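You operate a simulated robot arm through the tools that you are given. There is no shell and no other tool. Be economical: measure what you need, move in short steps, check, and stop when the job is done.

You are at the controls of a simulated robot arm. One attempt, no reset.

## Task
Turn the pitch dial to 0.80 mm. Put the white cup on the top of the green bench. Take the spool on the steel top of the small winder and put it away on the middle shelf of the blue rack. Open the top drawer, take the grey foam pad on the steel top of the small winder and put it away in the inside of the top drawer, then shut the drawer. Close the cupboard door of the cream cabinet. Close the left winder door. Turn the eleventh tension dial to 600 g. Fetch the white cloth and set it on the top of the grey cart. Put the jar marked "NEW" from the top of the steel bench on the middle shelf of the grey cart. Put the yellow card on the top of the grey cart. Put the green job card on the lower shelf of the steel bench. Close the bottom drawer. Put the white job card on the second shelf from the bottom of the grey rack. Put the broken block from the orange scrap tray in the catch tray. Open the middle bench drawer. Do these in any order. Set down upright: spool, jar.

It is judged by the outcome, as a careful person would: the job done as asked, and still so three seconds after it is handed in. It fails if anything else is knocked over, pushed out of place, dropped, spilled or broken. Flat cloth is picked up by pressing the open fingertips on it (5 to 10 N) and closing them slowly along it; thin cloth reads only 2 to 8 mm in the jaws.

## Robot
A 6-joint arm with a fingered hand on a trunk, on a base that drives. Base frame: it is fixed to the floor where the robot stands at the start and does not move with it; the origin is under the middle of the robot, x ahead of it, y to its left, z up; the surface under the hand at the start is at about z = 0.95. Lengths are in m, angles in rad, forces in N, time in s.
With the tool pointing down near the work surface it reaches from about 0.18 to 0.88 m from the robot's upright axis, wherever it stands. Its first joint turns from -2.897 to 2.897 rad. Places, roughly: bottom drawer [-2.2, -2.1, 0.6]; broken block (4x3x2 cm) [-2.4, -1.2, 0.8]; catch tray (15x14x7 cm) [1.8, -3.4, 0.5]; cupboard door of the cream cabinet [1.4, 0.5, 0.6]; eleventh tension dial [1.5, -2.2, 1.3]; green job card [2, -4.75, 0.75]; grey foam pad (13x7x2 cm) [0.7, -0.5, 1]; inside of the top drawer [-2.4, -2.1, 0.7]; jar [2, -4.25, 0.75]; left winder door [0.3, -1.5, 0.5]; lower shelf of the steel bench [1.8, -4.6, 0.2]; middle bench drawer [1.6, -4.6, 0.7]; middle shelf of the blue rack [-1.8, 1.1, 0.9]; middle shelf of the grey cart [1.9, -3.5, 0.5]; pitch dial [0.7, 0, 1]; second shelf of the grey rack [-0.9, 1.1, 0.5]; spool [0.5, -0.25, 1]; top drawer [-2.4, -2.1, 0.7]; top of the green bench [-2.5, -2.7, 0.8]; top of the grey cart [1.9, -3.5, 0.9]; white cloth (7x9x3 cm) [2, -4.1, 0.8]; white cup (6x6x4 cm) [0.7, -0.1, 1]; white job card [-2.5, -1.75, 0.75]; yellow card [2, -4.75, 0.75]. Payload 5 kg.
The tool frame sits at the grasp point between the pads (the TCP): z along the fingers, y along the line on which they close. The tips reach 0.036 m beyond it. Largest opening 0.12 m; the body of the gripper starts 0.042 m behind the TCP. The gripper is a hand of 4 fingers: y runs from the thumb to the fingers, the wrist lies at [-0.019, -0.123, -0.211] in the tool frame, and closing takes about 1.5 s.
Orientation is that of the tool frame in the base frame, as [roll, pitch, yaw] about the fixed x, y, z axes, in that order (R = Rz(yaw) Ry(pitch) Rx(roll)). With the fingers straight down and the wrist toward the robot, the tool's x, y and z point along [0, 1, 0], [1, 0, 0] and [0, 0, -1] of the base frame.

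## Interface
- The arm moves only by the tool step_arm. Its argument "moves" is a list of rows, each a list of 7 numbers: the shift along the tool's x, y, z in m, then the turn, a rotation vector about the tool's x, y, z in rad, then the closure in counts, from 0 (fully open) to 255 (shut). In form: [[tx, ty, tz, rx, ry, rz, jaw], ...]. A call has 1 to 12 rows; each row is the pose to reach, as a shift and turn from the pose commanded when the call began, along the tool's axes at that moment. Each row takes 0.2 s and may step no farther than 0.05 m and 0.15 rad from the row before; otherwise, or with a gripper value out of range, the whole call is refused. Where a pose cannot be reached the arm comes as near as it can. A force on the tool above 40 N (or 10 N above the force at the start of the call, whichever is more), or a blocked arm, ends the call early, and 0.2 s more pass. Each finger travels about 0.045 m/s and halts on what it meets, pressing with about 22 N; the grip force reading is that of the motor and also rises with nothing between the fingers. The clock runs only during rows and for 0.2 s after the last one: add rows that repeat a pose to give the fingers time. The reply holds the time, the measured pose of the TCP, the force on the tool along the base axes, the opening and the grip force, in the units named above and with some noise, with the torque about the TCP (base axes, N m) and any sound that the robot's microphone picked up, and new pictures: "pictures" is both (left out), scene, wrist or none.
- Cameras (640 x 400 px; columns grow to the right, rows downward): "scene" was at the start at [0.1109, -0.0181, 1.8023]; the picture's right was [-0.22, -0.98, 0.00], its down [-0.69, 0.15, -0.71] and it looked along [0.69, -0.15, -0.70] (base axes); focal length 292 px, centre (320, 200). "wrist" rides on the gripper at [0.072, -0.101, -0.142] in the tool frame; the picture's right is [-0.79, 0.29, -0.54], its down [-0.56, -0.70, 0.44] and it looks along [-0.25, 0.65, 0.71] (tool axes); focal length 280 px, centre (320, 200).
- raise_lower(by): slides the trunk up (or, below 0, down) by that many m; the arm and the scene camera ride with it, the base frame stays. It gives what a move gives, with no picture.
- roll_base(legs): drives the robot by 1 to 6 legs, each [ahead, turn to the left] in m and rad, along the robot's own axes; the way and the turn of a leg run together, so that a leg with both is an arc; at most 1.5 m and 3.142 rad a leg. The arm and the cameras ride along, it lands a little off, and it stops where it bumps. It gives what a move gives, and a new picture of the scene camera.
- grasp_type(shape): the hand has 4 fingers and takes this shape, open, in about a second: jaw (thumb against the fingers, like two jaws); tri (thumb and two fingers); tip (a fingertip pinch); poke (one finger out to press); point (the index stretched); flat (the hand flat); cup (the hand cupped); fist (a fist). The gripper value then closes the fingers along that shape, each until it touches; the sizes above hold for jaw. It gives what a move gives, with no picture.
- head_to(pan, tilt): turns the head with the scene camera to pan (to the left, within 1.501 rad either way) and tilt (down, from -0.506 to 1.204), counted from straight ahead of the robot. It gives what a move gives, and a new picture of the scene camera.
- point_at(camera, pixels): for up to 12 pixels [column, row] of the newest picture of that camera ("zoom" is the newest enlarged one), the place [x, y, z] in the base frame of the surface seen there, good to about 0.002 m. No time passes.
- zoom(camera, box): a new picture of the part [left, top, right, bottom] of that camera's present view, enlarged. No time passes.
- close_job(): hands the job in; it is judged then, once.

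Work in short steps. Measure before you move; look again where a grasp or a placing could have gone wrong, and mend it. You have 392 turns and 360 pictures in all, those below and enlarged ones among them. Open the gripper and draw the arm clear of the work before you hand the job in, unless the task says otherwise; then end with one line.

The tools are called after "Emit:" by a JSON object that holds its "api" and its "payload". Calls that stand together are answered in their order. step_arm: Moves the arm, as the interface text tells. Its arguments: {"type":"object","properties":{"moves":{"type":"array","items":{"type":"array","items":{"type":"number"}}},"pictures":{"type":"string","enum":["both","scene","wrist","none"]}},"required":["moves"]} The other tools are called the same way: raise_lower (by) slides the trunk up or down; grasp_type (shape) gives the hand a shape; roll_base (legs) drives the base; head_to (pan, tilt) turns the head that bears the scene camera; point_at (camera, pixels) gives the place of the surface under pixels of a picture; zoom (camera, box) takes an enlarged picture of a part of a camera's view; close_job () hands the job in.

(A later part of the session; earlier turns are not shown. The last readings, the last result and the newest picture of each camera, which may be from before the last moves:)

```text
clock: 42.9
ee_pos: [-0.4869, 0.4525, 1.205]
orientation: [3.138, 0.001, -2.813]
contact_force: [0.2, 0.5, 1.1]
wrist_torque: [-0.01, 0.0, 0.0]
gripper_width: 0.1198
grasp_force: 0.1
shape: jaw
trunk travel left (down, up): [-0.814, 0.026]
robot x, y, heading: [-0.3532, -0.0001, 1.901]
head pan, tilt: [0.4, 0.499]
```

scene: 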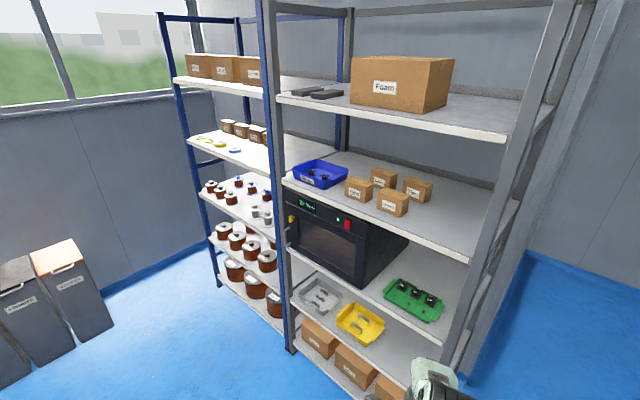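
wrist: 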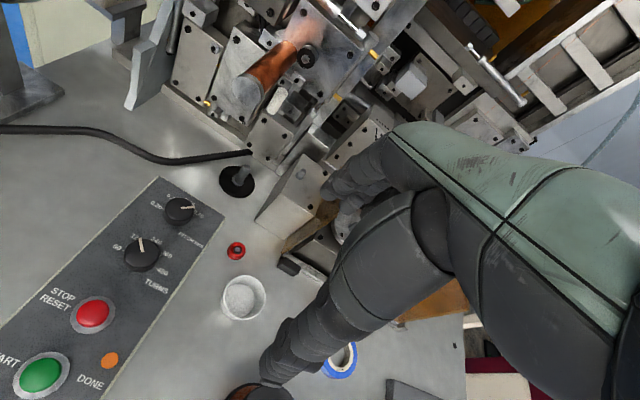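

I measure shelves: blue rack (240,205) and grey rack levels.

Emit:
{"api": "point_at", "payload": {"camera": "scene", "pixels": [[222, 197], [258, 225], [205, 200], [230, 165], [250, 240], [300, 265], [320, 300], [400, 310], [320, 345], [260, 275], [240, 90], [330, 190]]}}

Emit:
{"api": "zoom", "payload": {"camera": "scene", "box": [176, 120, 304, 200]}}

Emit:
{"api": "zoom", "payload": {"camera": "scene", "box": [176, 160, 304, 240]}}

Emit:
{"api": "zoom", "payload": {"camera": "scene", "box": [280, 250, 472, 370]}}

```text
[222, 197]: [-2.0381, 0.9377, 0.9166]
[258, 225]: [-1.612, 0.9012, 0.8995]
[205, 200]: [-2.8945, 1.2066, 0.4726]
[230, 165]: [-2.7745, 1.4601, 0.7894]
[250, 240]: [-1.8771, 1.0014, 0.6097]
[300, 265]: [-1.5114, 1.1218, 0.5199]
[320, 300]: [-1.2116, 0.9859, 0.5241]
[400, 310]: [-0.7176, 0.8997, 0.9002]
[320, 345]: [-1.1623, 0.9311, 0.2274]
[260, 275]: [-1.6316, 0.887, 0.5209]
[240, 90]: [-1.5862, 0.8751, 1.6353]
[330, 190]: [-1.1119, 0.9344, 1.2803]
```

```text
5.00 times, centred on (240, 160) of scene
```

zoom: 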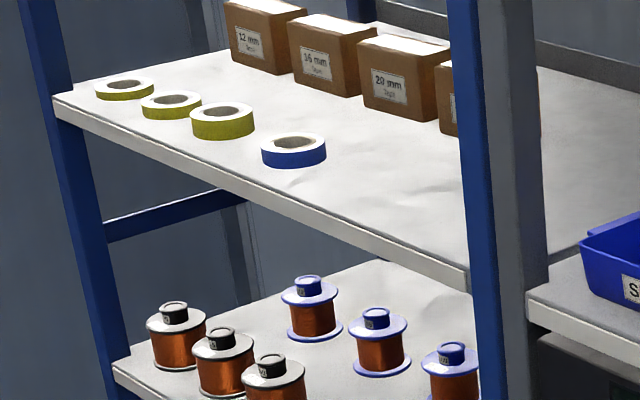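

```text
5.00 times, centred on (240, 200) of scene
```

zoom: 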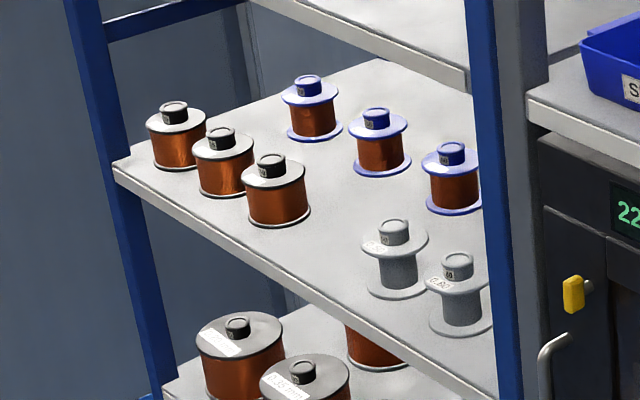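

```text
3.33 times, centred on (376, 310) of scene
```

zoom: 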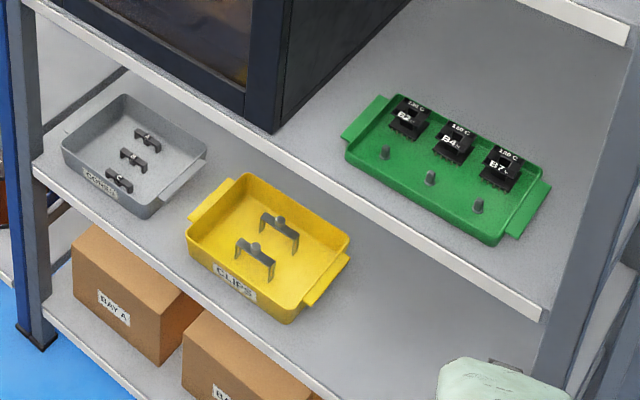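

Middle shelf z≈0.90. I measure the shelf-above lower edge and the free front strip between spools.

Emit:
{"api": "point_at", "payload": {"camera": "zoom", "pixels": [[10, 100]]}}

Emit:
{"api": "point_at", "payload": {"camera": "scene", "pixels": [[236, 165], [236, 169], [225, 204], [243, 208], [247, 214], [252, 222], [243, 200], [262, 213], [268, 221], [233, 202], [255, 200], [246, 225]]}}

```text
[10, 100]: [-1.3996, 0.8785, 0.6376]
```

```text
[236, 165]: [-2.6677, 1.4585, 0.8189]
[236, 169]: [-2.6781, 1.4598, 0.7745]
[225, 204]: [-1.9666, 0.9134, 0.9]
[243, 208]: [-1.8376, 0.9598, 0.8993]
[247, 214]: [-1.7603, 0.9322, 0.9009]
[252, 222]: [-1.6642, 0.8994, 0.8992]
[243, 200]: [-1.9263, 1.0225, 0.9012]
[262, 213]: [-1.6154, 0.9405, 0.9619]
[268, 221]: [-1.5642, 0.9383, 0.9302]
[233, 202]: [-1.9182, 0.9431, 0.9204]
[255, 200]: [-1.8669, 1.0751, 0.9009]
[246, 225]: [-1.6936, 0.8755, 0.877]
```

I measure the upper shelf front edge again.

Emit:
{"api": "point_at", "payload": {"camera": "scene", "pixels": [[236, 160], [236, 162], [256, 169], [256, 171], [200, 145]]}}

```text
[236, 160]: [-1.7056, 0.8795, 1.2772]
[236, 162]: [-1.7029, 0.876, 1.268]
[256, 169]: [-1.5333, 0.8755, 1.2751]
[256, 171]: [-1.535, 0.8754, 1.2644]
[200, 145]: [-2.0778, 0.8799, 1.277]
```

Gap is 0.90–1.25, which fits a straight-down hand at the front edge; target spot (-1.81, 0.945). Back to the winder to fetch the spool.

Emit:
{"api": "roll_base", "payload": {"legs": [[0, -1.902], [0.35, 0]]}}

Emit:
{"api": "head_to", "payload": {"pan": -0.3, "tilt": 0.8}}

```text
clock: 50.9
ee_pos: [0.4629, -0.0498, 1.2064]
orientation: [3.137, 0.0, 1.535]
contact_force: [-1.2, -0.3, -0.5]
wrist_torque: [0.01, 0.03, 0.02]
gripper_width: 0.1197
grasp_force: 0.1
shape: jaw
trunk travel left (down, up): [-0.814, 0.026]
robot x, y, heading: [-0.0087, -0.0133, -0.034]
head pan, tilt: [0.4, 0.499]
```

scene: 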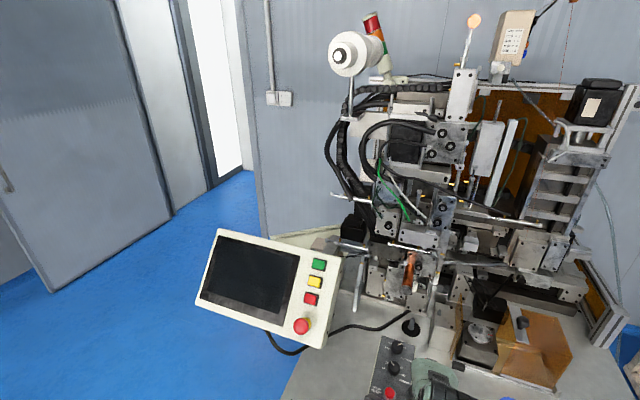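

```text
clock: 51.9
ee_pos: [0.4639, -0.0479, 1.2057]
orientation: [3.138, -0.001, 1.536]
contact_force: [0.5, -0.4, 0.3]
wrist_torque: [0.01, 0.03, 0.0]
gripper_width: 0.1198
grasp_force: 0.1
shape: jaw
trunk travel left (down, up): [-0.814, 0.026]
robot x, y, heading: [-0.0062, -0.0126, -0.034]
head pan, tilt: [-0.3, 0.799]
```

scene: 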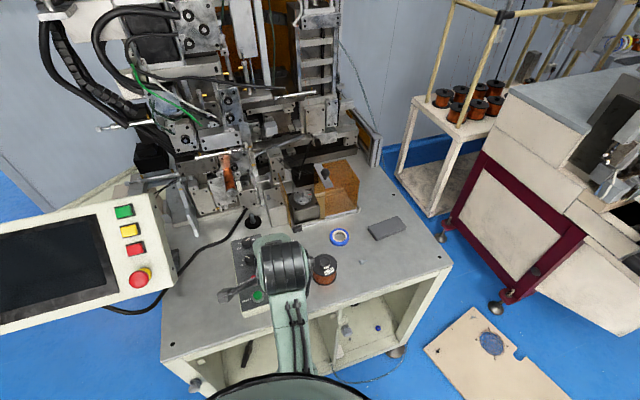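

Now I move above the spool (0.554,-0.213), holding height 1.2, and look.

Emit:
{"api": "step_arm", "payload": {"moves": [[-0.04, 0.02, 0, 0, 0, 0, 0], [-0.08, 0.045, 0, 0, 0, 0, 0], [-0.12, 0.07, 0, 0, 0, 0, 0], [-0.162, 0.095, 0, 0, 0, 0, 0], [-0.162, 0.095, 0.04, 0, 0, 0, 0], [-0.162, 0.095, 0.08, 0, 0, 0, 0], [-0.162, 0.095, 0.08, 0, 0, 0, 0]]}}

```text
clock: 53.5
ee_pos: [0.5552, -0.2146, 1.1262]
orientation: [3.136, -0.001, 1.536]
contact_force: [0.7, -0.7, -0.2]
wrist_torque: [0.02, -0.01, 0.0]
gripper_width: 0.1198
grasp_force: 0.1
shape: jaw
trunk travel left (down, up): [-0.814, 0.026]
robot x, y, heading: [-0.0062, -0.0128, -0.034]
head pan, tilt: [-0.3, 0.799]
```

scene: 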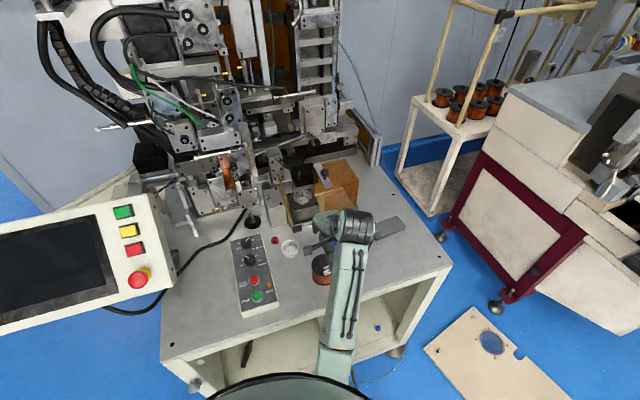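
wrist: 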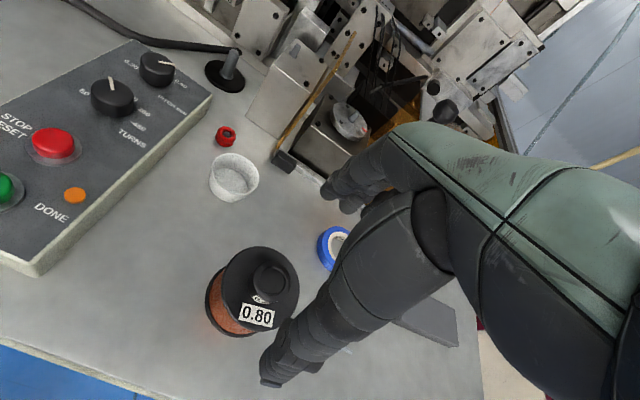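

Spool is between thumb and fingers. Descend to TCP z 0.995 and close.

Emit:
{"api": "step_arm", "payload": {"moves": [[0, 0, 0.035, 0, 0, 0, 0], [0, 0, 0.07, 0, 0, 0, 0], [0, 0, 0.1, 0, 0, 0, 0], [0, 0, 0.131, 0, 0, 0, 0], [0, 0, 0.131, 0, 0, 0, 0]], "pictures": "wrist"}}

```text
clock: 54.7
ee_pos: [0.554, -0.2142, 0.9946]
orientation: [3.139, -0.001, 1.537]
contact_force: [-0.1, 1.0, -0.4]
wrist_torque: [0.01, 0.0, 0.02]
gripper_width: 0.1197
grasp_force: 0.0
shape: jaw
trunk travel left (down, up): [-0.814, 0.026]
robot x, y, heading: [-0.0103, -0.0117, -0.036]
head pan, tilt: [-0.3, 0.799]
```

wrist: 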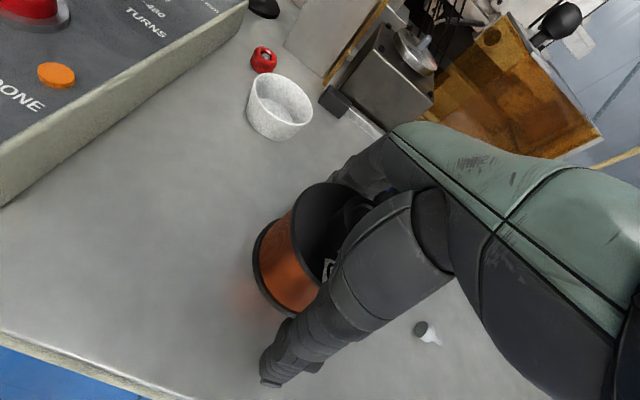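

Emit:
{"api": "step_arm", "payload": {"moves": [[0, 0, 0, 0, 0, 0, 60], [0, 0, 0, 0, 0, 0, 100], [0, 0, 0, 0, 0, 0, 160], [0, 0, 0, 0, 0, 0, 220], [0, 0, 0, 0, 0, 0, 255], [0, 0, 0, 0, 0, 0, 255], [0, 0, -0.02, 0, 0, 0, 255], [0, 0, -0.06, 0, 0, 0, 255], [0, 0, -0.1, 0, 0, 0, 255], [0, 0, -0.14, 0, 0, 0, 255]]}}

```text
clock: 56.9
ee_pos: [0.5557, -0.214, 1.1369]
orientation: [3.141, -0.002, 1.537]
contact_force: [0.3, -0.4, -6.4]
wrist_torque: [-0.01, 0.05, 0.01]
gripper_width: 0.0723
grasp_force: 22.2
shape: jaw
trunk travel left (down, up): [-0.814, 0.026]
robot x, y, heading: [-0.0045, -0.0067, -0.032]
head pan, tilt: [-0.3, 0.799]
```

scene: 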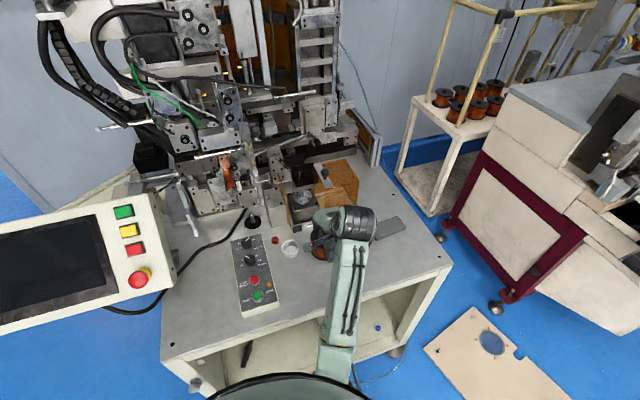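
wrist: 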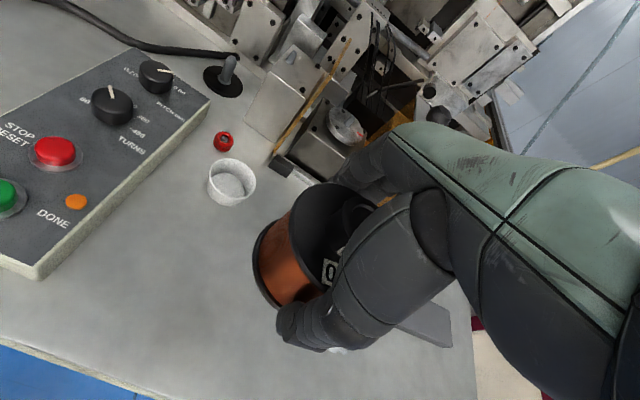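

Spool lifted (6 N). I bring it to the front of the robot and higher, then drive towards the blue rack.

Emit:
{"api": "step_arm", "payload": {"moves": [[0.04, 0, -0.01, 0, 0, 0, 255], [0.08, 0, -0.02, 0, 0, 0, 255], [0.12, 0, -0.03, 0, 0, 0, 255], [0.16, 0, -0.04, 0, 0, 0, 255], [0.2, 0, -0.05, 0, 0, 0, 255], [0.2, 0, -0.06, 0, 0, 0, 255]], "pictures": "none"}}

Emit:
{"api": "roll_base", "payload": {"legs": [[-0.35, 0], [0, 3.14], [1.46, 0], [0, -1.537]]}}

Emit:
{"api": "head_to", "payload": {"pan": 0, "tilt": 0.7}}

```text
clock: 58.3
ee_pos: [0.5608, -0.0156, 1.1963]
orientation: [3.137, -0.001, 1.537]
contact_force: [-0.1, 0.0, -6.6]
wrist_torque: [-0.01, 0.02, -0.03]
gripper_width: 0.0724
grasp_force: 22.1
shape: jaw
trunk travel left (down, up): [-0.814, 0.026]
robot x, y, heading: [-0.008, -0.0135, -0.035]
head pan, tilt: [-0.3, 0.799]
```

```text
clock: 81.4
ee_pos: [-1.7935, 0.6617, 1.1962]
orientation: [3.14, 0.001, 3.103]
contact_force: [0.4, 0.3, -5.1]
wrist_torque: [-0.03, -0.03, 0.0]
gripper_width: 0.0712
grasp_force: 21.7
shape: jaw
trunk travel left (down, up): [-0.814, 0.026]
robot x, y, heading: [-1.7991, 0.0928, 1.533]
head pan, tilt: [-0.3, 0.799]
```

scene: 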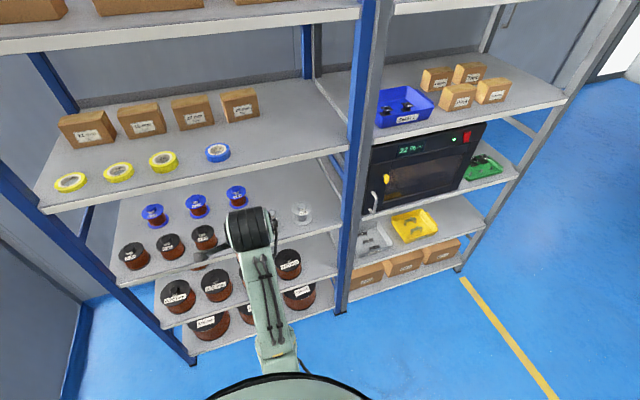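

```text
clock: 82.2
ee_pos: [-1.7949, 0.6626, 1.1944]
orientation: [3.138, 0.0, 3.102]
contact_force: [0.3, 0.3, -5.9]
wrist_torque: [-0.04, -0.04, 0.02]
gripper_width: 0.0714
grasp_force: 21.7
shape: jaw
trunk travel left (down, up): [-0.814, 0.026]
robot x, y, heading: [-1.798, 0.0948, 1.533]
head pan, tilt: [0.0, 0.7]
```

scene: 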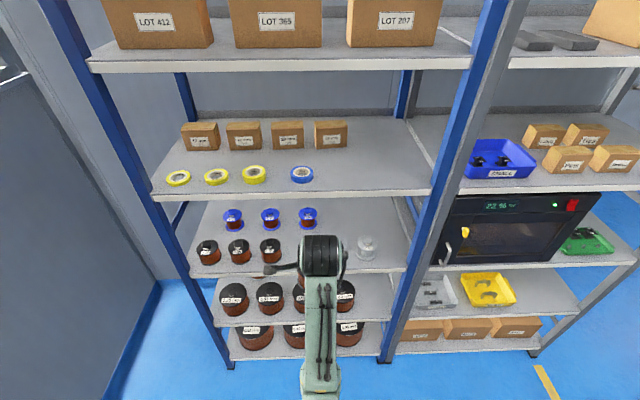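

I measure the neighbours on the middle shelf: black spool (270,250), grey empty (367,245).

Emit:
{"api": "point_at", "payload": {"camera": "scene", "pixels": [[270, 243], [285, 258], [352, 245], [367, 238], [293, 245], [308, 215], [380, 262]]}}

Emit:
{"api": "zoom", "payload": {"camera": "scene", "box": [240, 190, 400, 290]}}

```text
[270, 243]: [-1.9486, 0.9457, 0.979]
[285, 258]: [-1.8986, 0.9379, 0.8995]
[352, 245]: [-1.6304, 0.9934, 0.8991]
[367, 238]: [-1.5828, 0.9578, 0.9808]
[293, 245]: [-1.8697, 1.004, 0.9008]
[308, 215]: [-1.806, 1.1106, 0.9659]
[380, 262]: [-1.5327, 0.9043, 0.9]
```

```text
4.00 times, centred on (320, 240) of scene
```

zoom: 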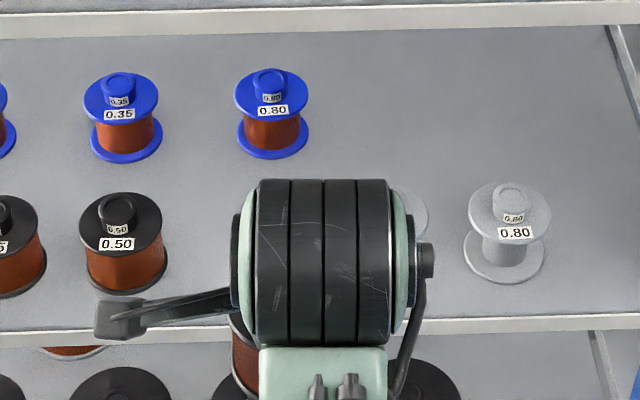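

The empty column at x≈-1.806 in the black row is the natural spot (-1.806, 0.947). I lower to z≈0.99 in front of the rack, then drive ahead 0.2.

Emit:
{"api": "step_arm", "payload": {"moves": [[0, 0, 0.05, 0, 0, 0, 255], [0, 0, 0.1, 0, 0, 0, 255], [0, 0, 0.15, 0, 0, 0, 255], [0, 0, 0.2, 0, 0, 0, 255]], "pictures": "none"}}

Emit:
{"api": "roll_base", "payload": {"legs": [[0.17, 0]]}}

```text
clock: 83.2
ee_pos: [-1.7952, 0.6647, 0.9955]
orientation: [3.138, 0.0, 3.104]
contact_force: [-0.5, 0.5, -5.2]
wrist_torque: [-0.04, -0.05, -0.03]
gripper_width: 0.0711
grasp_force: 22.2
shape: jaw
trunk travel left (down, up): [-0.814, 0.026]
robot x, y, heading: [-1.7993, 0.0964, 1.527]
head pan, tilt: [0.0, 0.7]
```

```text
clock: 84.8
ee_pos: [-1.7881, 0.8339, 0.9961]
orientation: [3.138, 0.0, 3.102]
contact_force: [0.4, 0.1, -5.4]
wrist_torque: [-0.07, -0.03, 0.0]
gripper_width: 0.0711
grasp_force: 21.9
shape: jaw
trunk travel left (down, up): [-0.814, 0.026]
robot x, y, heading: [-1.7907, 0.2644, 1.529]
head pan, tilt: [0.0, 0.7]
```

scene: 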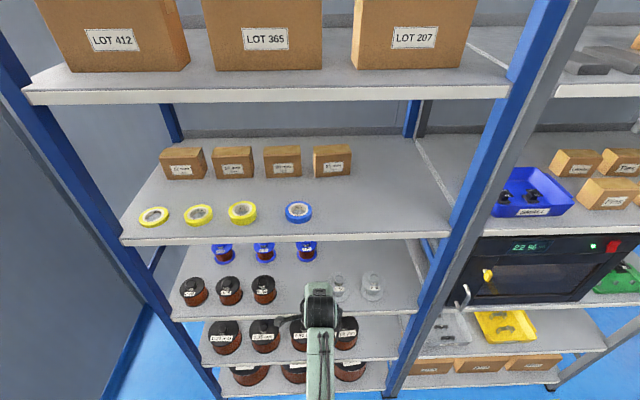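

Grey spools at (338,288),(373,285) lie right of the target. I move to (-1.812, 0.947), keeping z, then look.

Emit:
{"api": "step_arm", "payload": {"moves": [[0.028, 0.02, 0, 0, 0, 0, 255], [0.028, 0.05, 0, 0, 0, 0, 255], [0.028, 0.08, 0, 0, 0, 0, 255], [0.028, 0.112, 0, 0, 0, 0, 255], [0.028, 0.112, 0.02, 0, 0, 0, 255], [0.028, 0.112, 0.02, 0, 0, 0, 255]]}}

```text
clock: 86.2
ee_pos: [-1.811, 0.9481, 0.9772]
orientation: [3.139, 0.0, 3.101]
contact_force: [-0.1, 0.1, -5.5]
wrist_torque: [-0.02, -0.01, 0.01]
gripper_width: 0.0711
grasp_force: 22.5
shape: jaw
trunk travel left (down, up): [-0.814, 0.026]
robot x, y, heading: [-1.7903, 0.2634, 1.53]
head pan, tilt: [0.0, 0.7]
```

scene: 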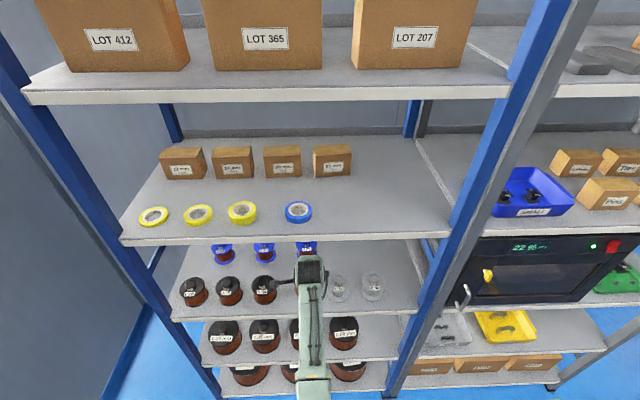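
wrist: 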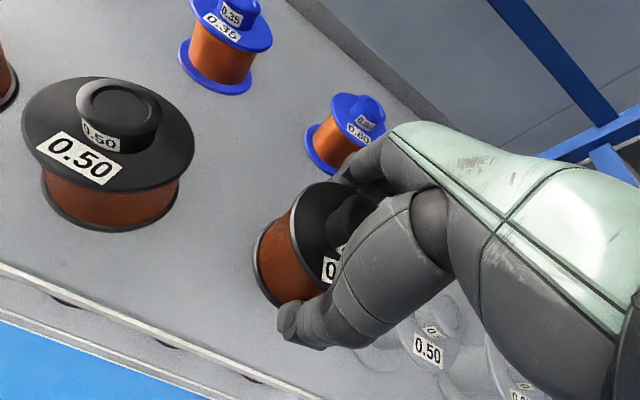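

Clear of neighbours. Lower to 0.946 and feel for contact.

Emit:
{"api": "step_arm", "payload": {"moves": [[0, 0, 0.015, 0, 0, 0, 255], [0, 0, 0.026, 0, 0, 0, 255], [0, 0, 0.031, 0, 0, 0, 255], [0, 0, 0.031, 0, 0, 0, 255]], "pictures": "none"}}

```text
clock: 87.2
ee_pos: [-1.8114, 0.9484, 0.9464]
orientation: [3.139, 0.0, 3.102]
contact_force: [-0.3, 0.5, -2.8]
wrist_torque: [0.14, 0.02, 0.02]
gripper_width: 0.0708
grasp_force: 22.0
shape: jaw
trunk travel left (down, up): [-0.814, 0.026]
robot x, y, heading: [-1.7907, 0.2682, 1.531]
head pan, tilt: [0.0, 0.7]
```

Touching the shelf (weight halved). I open to about 0.1 and back out up and away.

Emit:
{"api": "step_arm", "payload": {"moves": [[0, 0, 0, 0, 0, 0, 100], [0, 0, 0, 0, 0, 0, 70], [0, 0, 0, 0, 0, 0, 50], [0, 0, 0, 0, 0, 0, 30], [0, 0, 0, 0, 0, 0, 30]], "pictures": "wrist"}}

```text
clock: 88.4
ee_pos: [-1.8111, 0.9468, 0.9457]
orientation: [3.138, 0.001, 3.102]
contact_force: [0.3, 0.3, -1.0]
wrist_torque: [-0.02, -0.02, -0.03]
gripper_width: 0.1055
grasp_force: 0.0
shape: jaw
trunk travel left (down, up): [-0.814, 0.026]
robot x, y, heading: [-1.7899, 0.2637, 1.529]
head pan, tilt: [0.0, 0.7]
```

wrist: 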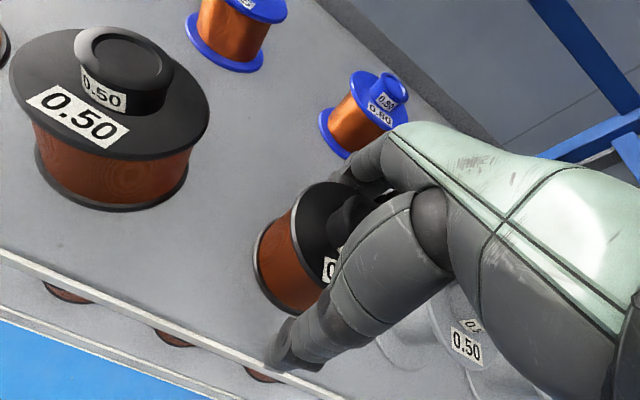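

Released. To get over the hub with little headroom I raise 78 mm while easing back 16 mm towards me.

Emit:
{"api": "step_arm", "payload": {"moves": [[0, -0.004, 0, 0, 0, 0, 0], [0, -0.01, -0.01, 0, 0, 0, 0], [0, -0.016, -0.025, 0, 0, 0, 0], [0, -0.017, -0.04, 0, 0, 0, 0], [0, -0.017, -0.055, 0, 0, 0, 0], [0, -0.017, -0.07, 0, 0, 0, 0], [0, -0.017, -0.08, 0, 0, 0, 0]]}}

```text
clock: 90.0
ee_pos: [-1.8109, 0.929, 1.0253]
orientation: [3.137, 0.0, 3.102]
contact_force: [0.0, 0.5, 0.5]
wrist_torque: [0.01, -0.02, 0.01]
gripper_width: 0.1198
grasp_force: 0.1
shape: jaw
trunk travel left (down, up): [-0.814, 0.026]
robot x, y, heading: [-1.7891, 0.2604, 1.53]
head pan, tilt: [0.0, 0.7]
```

scene: 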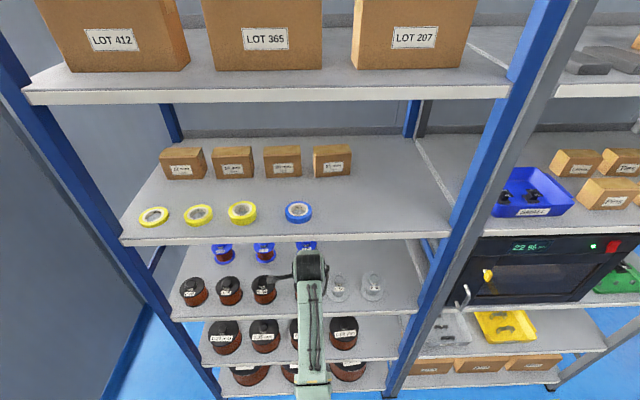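
wrist: 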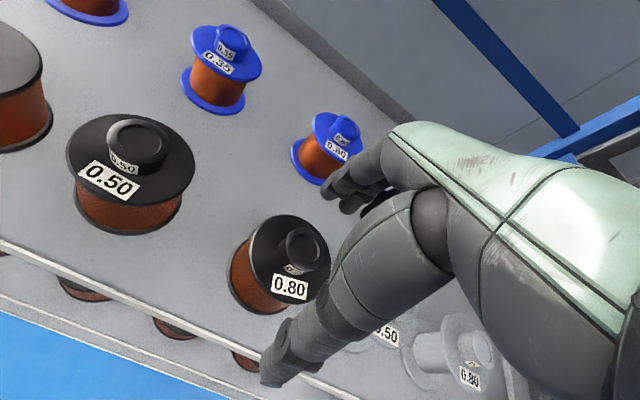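

Spool stands upright in its place. I back out, raise the arm, and return to the winder for the cup.

Emit:
{"api": "roll_base", "payload": {"legs": [[-0.32, 0]]}}

Emit:
{"api": "step_arm", "payload": {"moves": [[0, -0.02, -0.045, 0, 0, 0, 0], [0, -0.04, -0.09, 0, 0, 0, 0], [0, -0.06, -0.135, 0, 0, 0, 0], [0, -0.08, -0.18, 0, 0, 0, 0], [0, -0.1, -0.2, 0, 0, 0, 0]], "pictures": "none"}}

Emit:
{"api": "roll_base", "payload": {"legs": [[0, -1.56], [1.0, 0], [0.65, 0]]}}

```text
clock: 92.3
ee_pos: [-1.8249, 0.6103, 1.0266]
orientation: [3.14, -0.001, 3.103]
contact_force: [-0.7, -0.6, 0.5]
wrist_torque: [-0.03, -0.01, 0.02]
gripper_width: 0.1199
grasp_force: 0.1
shape: jaw
trunk travel left (down, up): [-0.814, 0.026]
robot x, y, heading: [-1.8031, -0.055, 1.532]
head pan, tilt: [0.0, 0.7]
```

scene: 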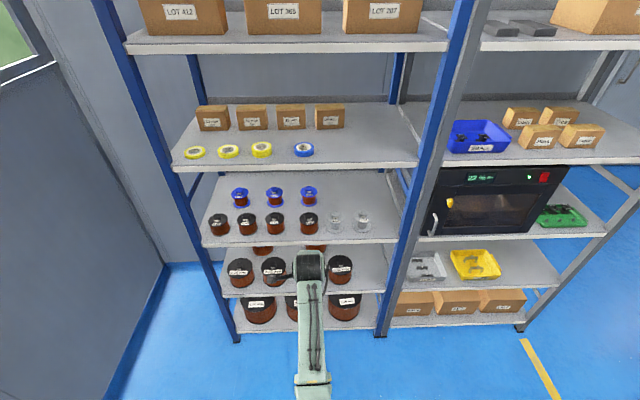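

```text
clock: 93.5
ee_pos: [-1.8274, 0.5053, 1.2286]
orientation: [3.139, 0.001, 3.104]
contact_force: [0.4, -0.5, 0.0]
wrist_torque: [0.01, -0.03, 0.01]
gripper_width: 0.1198
grasp_force: 0.1
shape: jaw
trunk travel left (down, up): [-0.814, 0.026]
robot x, y, heading: [-1.8096, -0.0571, 1.532]
head pan, tilt: [0.0, 0.7]
```

```text
clock: 107.2
ee_pos: [0.4047, -0.0428, 1.2267]
orientation: [3.139, 0.0, 1.56]
contact_force: [0.3, -0.5, -0.1]
wrist_torque: [0.03, -0.01, 0.01]
gripper_width: 0.1198
grasp_force: 0.0
shape: jaw
trunk travel left (down, up): [-0.814, 0.026]
robot x, y, heading: [-0.1538, -0.0817, -0.008]
head pan, tilt: [0.0, 0.7]
```

scene: 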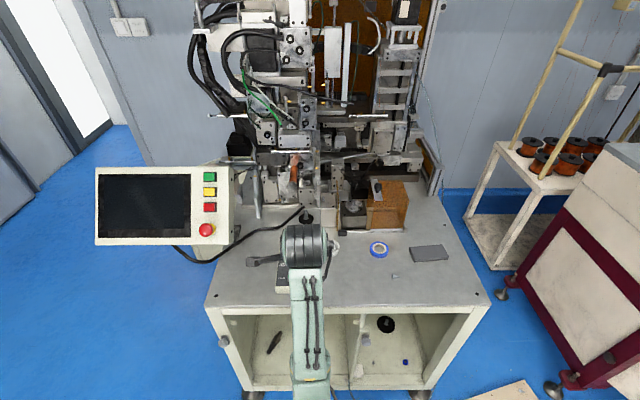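

I advance the last 0.14 m and measure the cup and red piece.

Emit:
{"api": "roll_base", "payload": {"legs": [[0.14, 0]]}}

Emit:
{"api": "step_arm", "payload": {"moves": [[0.04, 0, -0.0, 0, 0, 0, 0], [0.08, 0, 0, 0, 0, 0, 0]], "pictures": "none"}}

Emit:
{"api": "head_to", "payload": {"pan": -0.25, "tilt": 0.85}}

```text
clock: 108.6
ee_pos: [0.544, -0.0425, 1.2279]
orientation: [3.138, -0.001, 1.564]
contact_force: [-0.7, 0.4, -1.0]
wrist_torque: [-0.02, -0.04, -0.01]
gripper_width: 0.1198
grasp_force: 0.1
shape: jaw
trunk travel left (down, up): [-0.814, 0.026]
robot x, y, heading: [-0.0165, -0.0843, -0.006]
head pan, tilt: [0.0, 0.7]
```

scene: 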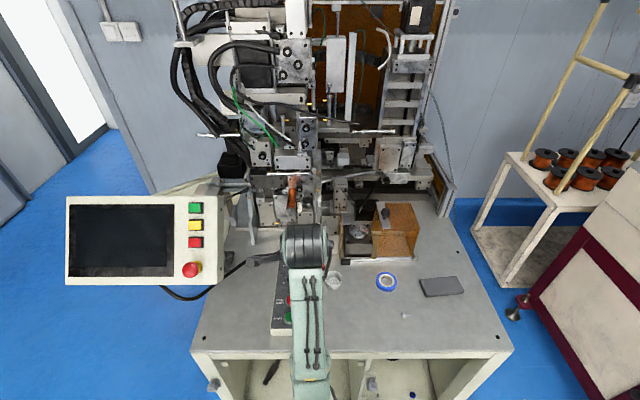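

```text
clock: 109.2
ee_pos: [0.5461, 0.0396, 1.2259]
orientation: [3.137, 0.0, 1.564]
contact_force: [-0.5, -0.3, -0.3]
wrist_torque: [0.0, 0.0, -0.02]
gripper_width: 0.1199
grasp_force: 0.1
shape: jaw
trunk travel left (down, up): [-0.814, 0.026]
robot x, y, heading: [-0.0178, -0.0812, -0.008]
head pan, tilt: [0.0, 0.7]
```

```text
clock: 109.9
ee_pos: [0.5464, 0.037, 1.2268]
orientation: [3.141, 0.0, 1.563]
contact_force: [0.1, 0.2, 0.1]
wrist_torque: [0.03, -0.02, 0.02]
gripper_width: 0.1198
grasp_force: 0.1
shape: jaw
trunk travel left (down, up): [-0.814, 0.026]
robot x, y, heading: [-0.0219, -0.0841, -0.008]
head pan, tilt: [-0.25, 0.85]
```

scene: 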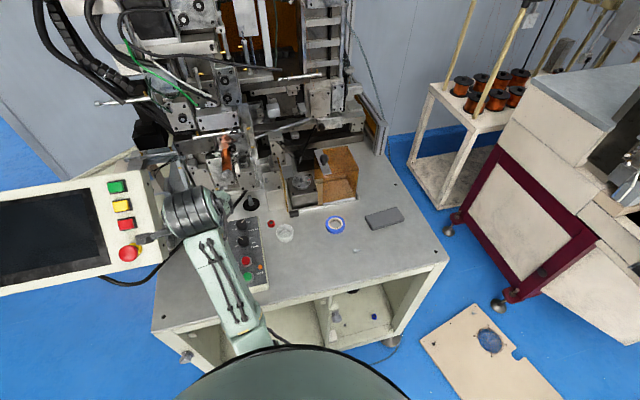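

Emit:
{"api": "zoom", "payload": {"camera": "scene", "box": [254, 208, 318, 248]}}

Emit:
{"api": "point_at", "payload": {"camera": "scene", "pixels": [[271, 225], [293, 231], [279, 231], [286, 224], [286, 242], [285, 234], [294, 210]]}}

```text
10.00 times, centred on (286, 228) of scene
```

zoom: 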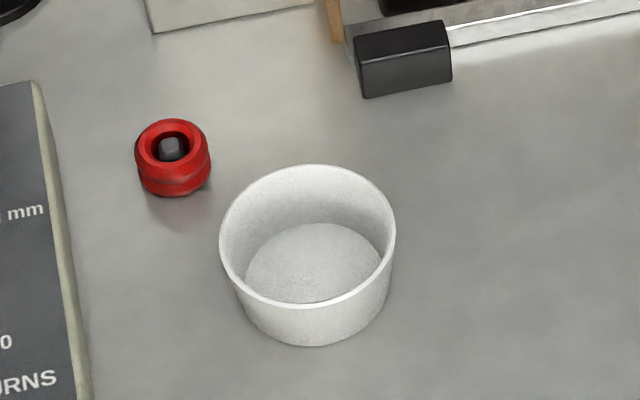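

```text
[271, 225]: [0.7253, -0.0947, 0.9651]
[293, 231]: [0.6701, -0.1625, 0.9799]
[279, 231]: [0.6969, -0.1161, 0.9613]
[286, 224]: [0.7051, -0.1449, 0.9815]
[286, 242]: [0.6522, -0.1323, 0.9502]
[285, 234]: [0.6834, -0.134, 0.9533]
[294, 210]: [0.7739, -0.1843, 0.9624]
```

Emit:
{"api": "point_at", "payload": {"camera": "zoom", "pixels": [[308, 167], [222, 240], [393, 232], [310, 305], [305, 345], [205, 160], [140, 150]]}}

```text
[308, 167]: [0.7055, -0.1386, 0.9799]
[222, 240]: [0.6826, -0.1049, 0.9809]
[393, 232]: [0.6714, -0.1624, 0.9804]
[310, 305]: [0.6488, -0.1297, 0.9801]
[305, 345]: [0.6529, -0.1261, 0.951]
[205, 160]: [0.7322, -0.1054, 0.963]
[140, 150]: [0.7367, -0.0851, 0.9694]
```

Cup centre (0.677,-0.134), rim z 0.98, r 29 mm; the red piece is at (0.73,-0.095). I approach with the hand yawed -0.5 rad and half-open so the fingers clear it.

Emit:
{"api": "step_arm", "payload": {"moves": [[-0.04, 0.02, 0, 0, 0, 0.1, 30], [-0.08, 0.045, 0, 0, 0, 0.2, 64], [-0.12, 0.075, 0, 0, 0, 0.3, 64], [-0.15, 0.105, 0, 0, 0, 0.4, 64], [-0.17, 0.132, 0.03, 0, 0, 0.5, 64], [-0.17, 0.132, 0.08, 0, 0, 0.5, 64], [-0.17, 0.132, 0.13, 0, 0, 0.5, 64], [-0.17, 0.132, 0.15, 0, 0, 0.5, 64], [-0.17, 0.132, 0.15, 0, 0, 0.5, 64]]}}

```text
clock: 111.9
ee_pos: [0.6769, -0.1351, 1.0742]
orientation: [3.137, -0.002, 1.065]
contact_force: [-0.8, 0.3, -0.2]
wrist_torque: [0.02, 0.01, -0.01]
gripper_width: 0.0903
grasp_force: 0.0
shape: jaw
trunk travel left (down, up): [-0.814, 0.026]
robot x, y, heading: [-0.0209, -0.0862, -0.005]
head pan, tilt: [-0.25, 0.85]
```

scene: 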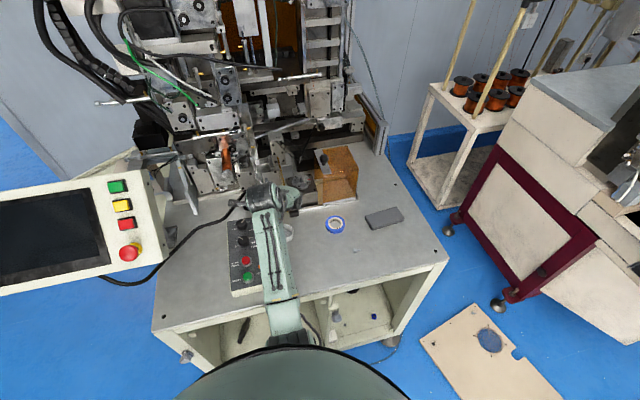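
wrist: 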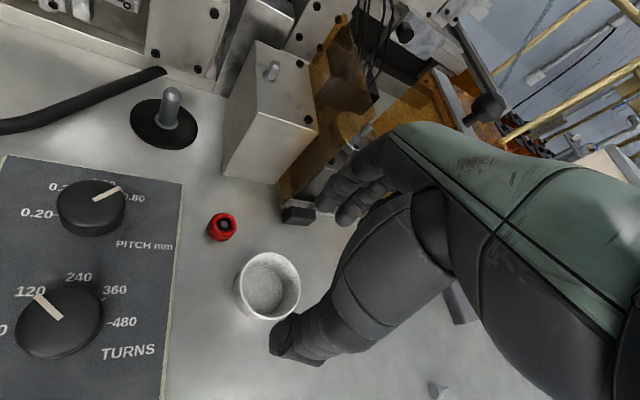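

The dials are well visible from here; I zoom to check the 0.80 alignment.

Emit:
{"api": "zoom", "payload": {"camera": "wrist", "box": [0, 160, 190, 360]}}

Emit:
{"api": "point_at", "payload": {"camera": "wrist", "pixels": [[121, 187], [95, 200], [124, 196], [52, 215], [90, 182], [110, 225], [33, 295], [60, 319], [104, 299], [70, 289]]}}

```text
2.00 times, centred on (95, 260) of wrist
```

zoom: 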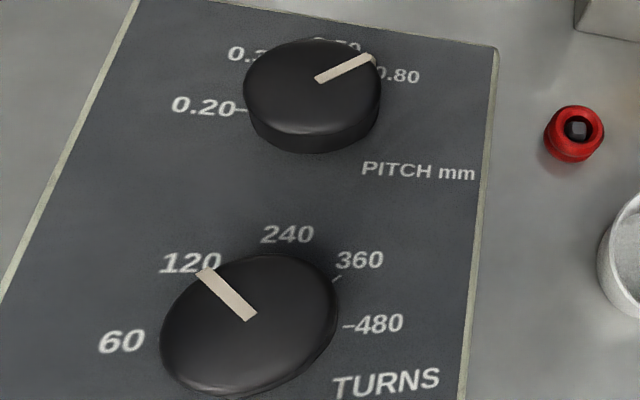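

```text
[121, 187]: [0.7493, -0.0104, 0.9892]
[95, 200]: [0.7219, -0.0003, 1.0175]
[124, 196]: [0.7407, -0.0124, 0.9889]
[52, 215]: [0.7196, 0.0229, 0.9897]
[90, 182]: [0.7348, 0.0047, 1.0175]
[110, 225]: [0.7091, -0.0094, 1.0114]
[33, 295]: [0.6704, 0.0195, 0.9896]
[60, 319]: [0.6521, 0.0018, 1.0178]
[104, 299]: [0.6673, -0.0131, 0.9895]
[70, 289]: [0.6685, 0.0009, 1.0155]
```

Emit:
{"api": "point_at", "payload": {"camera": "zoom", "pixels": [[364, 61], [340, 72], [324, 79], [242, 110], [382, 68], [204, 274], [248, 316]]}}

```text
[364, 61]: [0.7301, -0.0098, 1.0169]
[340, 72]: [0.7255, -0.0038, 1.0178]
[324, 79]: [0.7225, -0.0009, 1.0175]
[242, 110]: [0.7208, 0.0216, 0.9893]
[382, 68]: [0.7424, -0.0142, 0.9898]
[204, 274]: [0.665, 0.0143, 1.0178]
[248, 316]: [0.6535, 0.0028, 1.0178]
```

Pitch pointer is within a few degrees of the 0.80 tick; good. Now descend to the cup (TCP z 0.989) and close gently.

Emit:
{"api": "step_arm", "payload": {"moves": [[0, 0, 0.04, 0, 0, 0, 64], [0, 0, 0.07, 0, 0, 0, 64], [0, 0, 0.085, 0, 0, 0, 64], [0, 0, 0.085, 0, 0, 0, 100], [0, 0, 0.085, 0, 0, 0, 130], [0, 0, 0.085, 0, 0, 0, 160], [0, 0, 0.085, 0, 0, 0, 160], [0, 0, 0.085, 0, 0, 0, 160]], "pictures": "wrist"}}

```text
clock: 113.7
ee_pos: [0.6783, -0.1334, 0.9925]
orientation: [3.141, -0.002, 1.065]
contact_force: [-0.3, -0.4, 0.4]
wrist_torque: [0.0, -0.01, 0.0]
gripper_width: 0.0478
grasp_force: 21.8
shape: jaw
trunk travel left (down, up): [-0.814, 0.026]
robot x, y, heading: [-0.0141, -0.0818, -0.008]
head pan, tilt: [-0.25, 0.85]
```

wrist: 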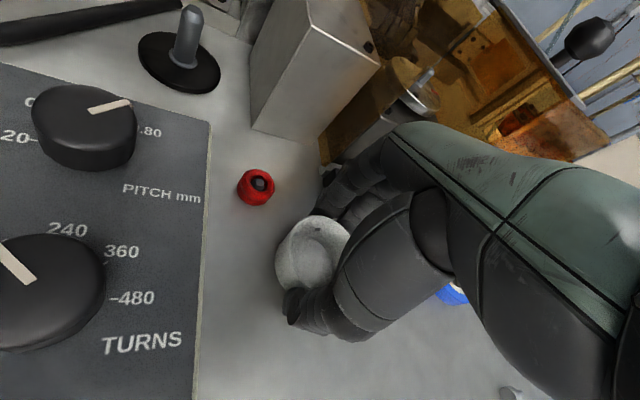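

Cup gripped (48 mm at its lower part). Lift.

Emit:
{"api": "step_arm", "payload": {"moves": [[0, 0, -0.02, 0, 0, 0, 170], [0, 0, -0.06, 0, 0, 0, 170], [0, 0, -0.1, 0, 0, 0, 170], [0, 0, -0.15, 0, 0, 0, 170], [0, 0, -0.2, 0, 0, 0, 170], [0, -0.04, -0.22, 0, 0, 0, 170], [0, -0.08, -0.22, 0, 0, 0, 170], [0, -0.12, -0.22, 0, 0, 0, 170]], "pictures": "wrist"}}

```text
clock: 115.5
ee_pos: [0.5719, -0.0755, 1.2137]
orientation: [3.138, -0.001, 1.066]
contact_force: [0.1, -0.1, 0.1]
wrist_torque: [-0.03, 0.01, 0.04]
gripper_width: 0.0475
grasp_force: 22.4
shape: jaw
trunk travel left (down, up): [-0.814, 0.026]
robot x, y, heading: [-0.0167, -0.0844, -0.006]
head pan, tilt: [-0.25, 0.85]
```

wrist: 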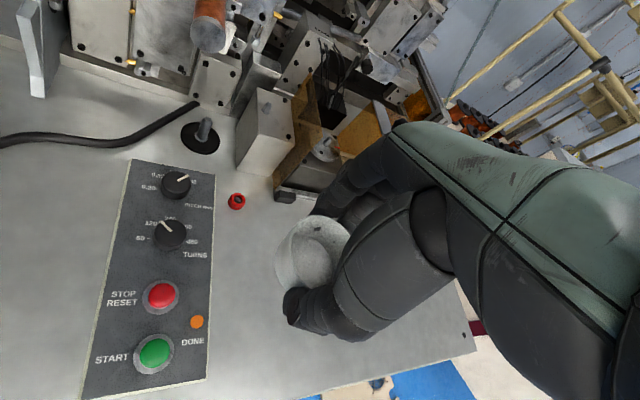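

Cup held. I check what the beige board near (490,350) is, since it is on my way, before driving.

Emit:
{"api": "point_at", "payload": {"camera": "scene", "pixels": [[490, 340], [425, 345], [470, 308], [555, 395], [516, 355], [510, 300], [500, 190], [600, 285], [570, 240], [525, 385]]}}

Emit:
{"api": "zoom", "payload": {"camera": "scene", "box": [400, 200, 640, 400]}}

```text
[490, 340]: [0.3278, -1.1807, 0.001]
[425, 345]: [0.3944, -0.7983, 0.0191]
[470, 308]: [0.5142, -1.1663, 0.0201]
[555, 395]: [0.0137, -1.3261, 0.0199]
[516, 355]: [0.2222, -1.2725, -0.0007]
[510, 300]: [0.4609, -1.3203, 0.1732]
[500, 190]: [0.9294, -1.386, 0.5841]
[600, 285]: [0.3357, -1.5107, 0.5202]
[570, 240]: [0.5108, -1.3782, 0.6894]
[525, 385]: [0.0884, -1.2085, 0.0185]
```

```text
2.00 times, centred on (520, 300) of scene
```

zoom: 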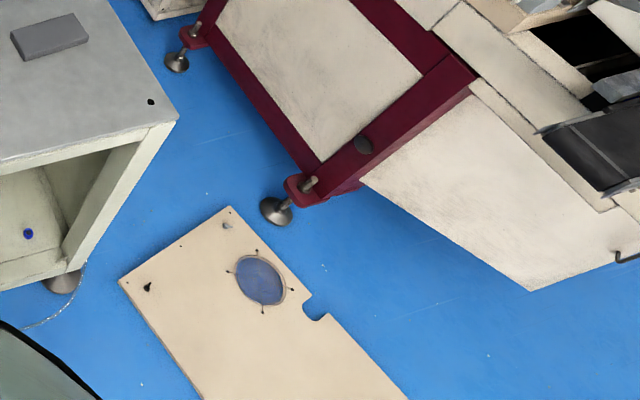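

The board lies on the floor (x 0–0.5, y -0.8…-1.33); I'll stay west of it. Drive towards the green bench.

Emit:
{"api": "roll_base", "payload": {"legs": [[-0.58, 0], [0, -1.935], [1.3, 0]]}}

Emit:
{"api": "head_to", "payload": {"pan": -0.5, "tilt": 0.45}}

```text
clock: 131.2
ee_pos: [-1.2658, -1.8057, 1.2125]
orientation: [3.14, 0.0, -0.873]
contact_force: [0.9, -0.4, -0.1]
wrist_torque: [0.0, 0.03, -0.02]
gripper_width: 0.0476
grasp_force: 22.2
shape: jaw
trunk travel left (down, up): [-0.814, 0.026]
robot x, y, heading: [-1.0661, -1.2487, -1.947]
head pan, tilt: [-0.25, 0.85]
```

scene: 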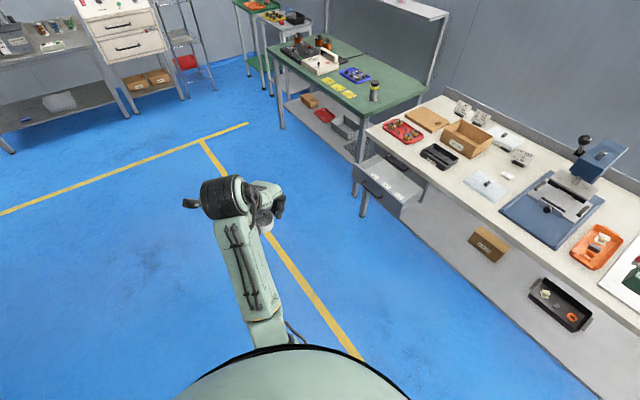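

```text
clock: 132.1
ee_pos: [-1.2662, -1.8048, 1.2123]
orientation: [3.141, -0.003, -0.873]
contact_force: [0.8, -0.1, -1.1]
wrist_torque: [-0.01, 0.01, -0.03]
gripper_width: 0.0475
grasp_force: 22.5
shape: jaw
trunk travel left (down, up): [-0.814, 0.026]
robot x, y, heading: [-1.0626, -1.2538, -1.946]
head pan, tilt: [-0.499, 0.45]
```

scene: 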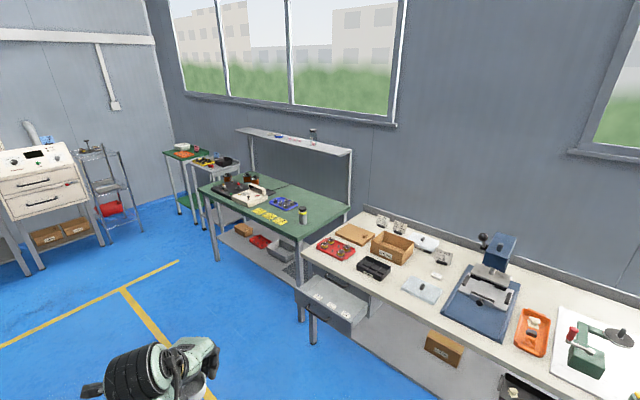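

I measure key spots: green bench surface, open drawer, white bench front, scrap tray etc.

Emit:
{"api": "point_at", "payload": {"camera": "scene", "pixels": [[250, 202], [320, 220], [295, 225], [210, 190], [302, 285], [350, 322], [370, 290], [335, 296], [533, 325], [424, 286], [330, 210], [300, 253]]}}

Emit:
{"api": "zoom", "payload": {"camera": "scene", "box": [190, 160, 370, 280]}}

Emit:
{"api": "zoom", "payload": {"camera": "scene", "box": [280, 200, 560, 375]}}

```text
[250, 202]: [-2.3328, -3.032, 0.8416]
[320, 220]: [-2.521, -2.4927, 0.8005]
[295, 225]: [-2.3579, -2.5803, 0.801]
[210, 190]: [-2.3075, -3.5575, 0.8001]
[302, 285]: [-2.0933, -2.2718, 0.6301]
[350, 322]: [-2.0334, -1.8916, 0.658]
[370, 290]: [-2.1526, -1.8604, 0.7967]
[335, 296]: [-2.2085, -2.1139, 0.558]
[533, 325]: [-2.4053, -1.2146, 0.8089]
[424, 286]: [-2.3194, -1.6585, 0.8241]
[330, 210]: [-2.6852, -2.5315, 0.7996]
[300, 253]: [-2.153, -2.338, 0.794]
```

```text
3.33 times, centred on (280, 220) of scene
```

zoom: 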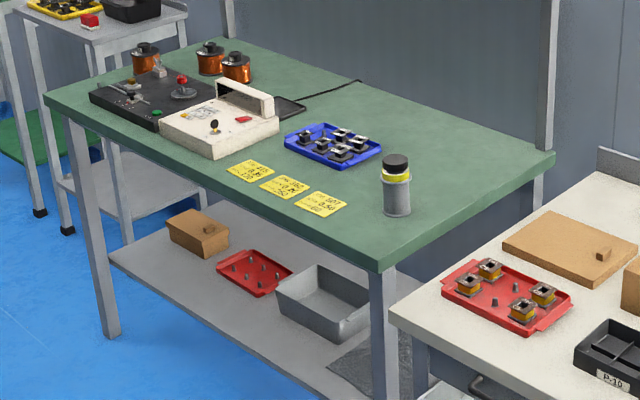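

```text
2.29 times, centred on (420, 288) of scene
```

zoom: 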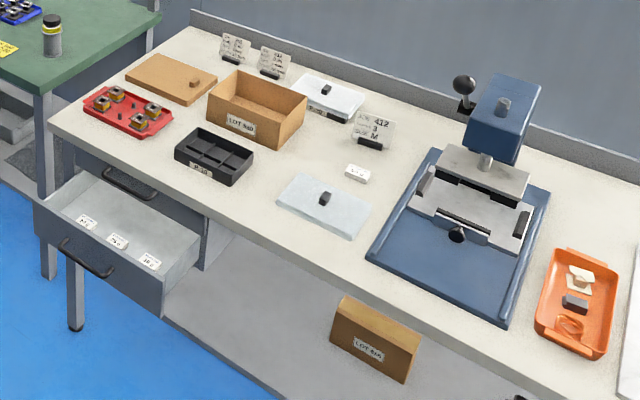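

Green bench top is z=0.80; the free right-front corner around (-2.37,-2.44) is good. I drive to about (-1.7,-2.5) and face -x.

Emit:
{"api": "roll_base", "payload": {"legs": [[0, -0.095], [1.4, 0], [0, -1.1]]}}

Emit:
{"api": "head_to", "payload": {"pan": 0.0, "tilt": 0.75}}

```text
clock: 143.6
ee_pos: [-2.2748, -2.5111, 1.2128]
orientation: [3.14, -0.001, -2.062]
contact_force: [-0.6, 0.4, -1.2]
wrist_torque: [-0.05, 0.02, -0.05]
gripper_width: 0.0472
grasp_force: 21.8
shape: jaw
trunk travel left (down, up): [-0.814, 0.026]
robot x, y, heading: [-1.6889, -2.4904, -3.13]
head pan, tilt: [-0.499, 0.45]
```

scene: 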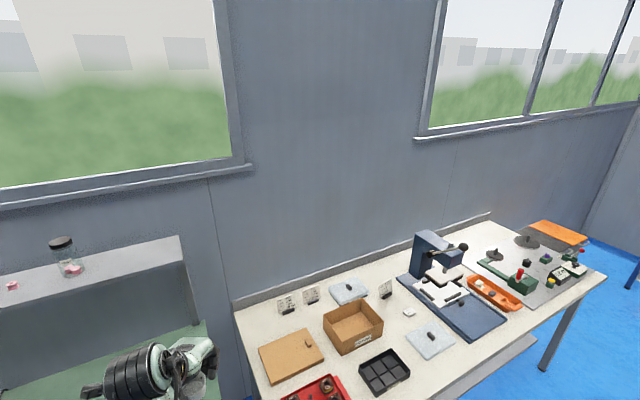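

```text
clock: 144.5
ee_pos: [-2.2752, -2.5096, 1.2124]
orientation: [3.141, -0.002, -2.062]
contact_force: [0.3, 0.7, -0.1]
wrist_torque: [-0.02, -0.03, 0.0]
gripper_width: 0.0474
grasp_force: 21.9
shape: jaw
trunk travel left (down, up): [-0.814, 0.026]
robot x, y, heading: [-1.689, -2.4899, -3.132]
head pan, tilt: [0.0, 0.75]
```

scene: 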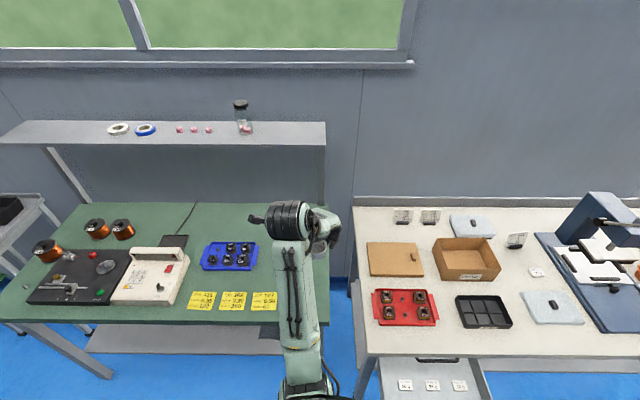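

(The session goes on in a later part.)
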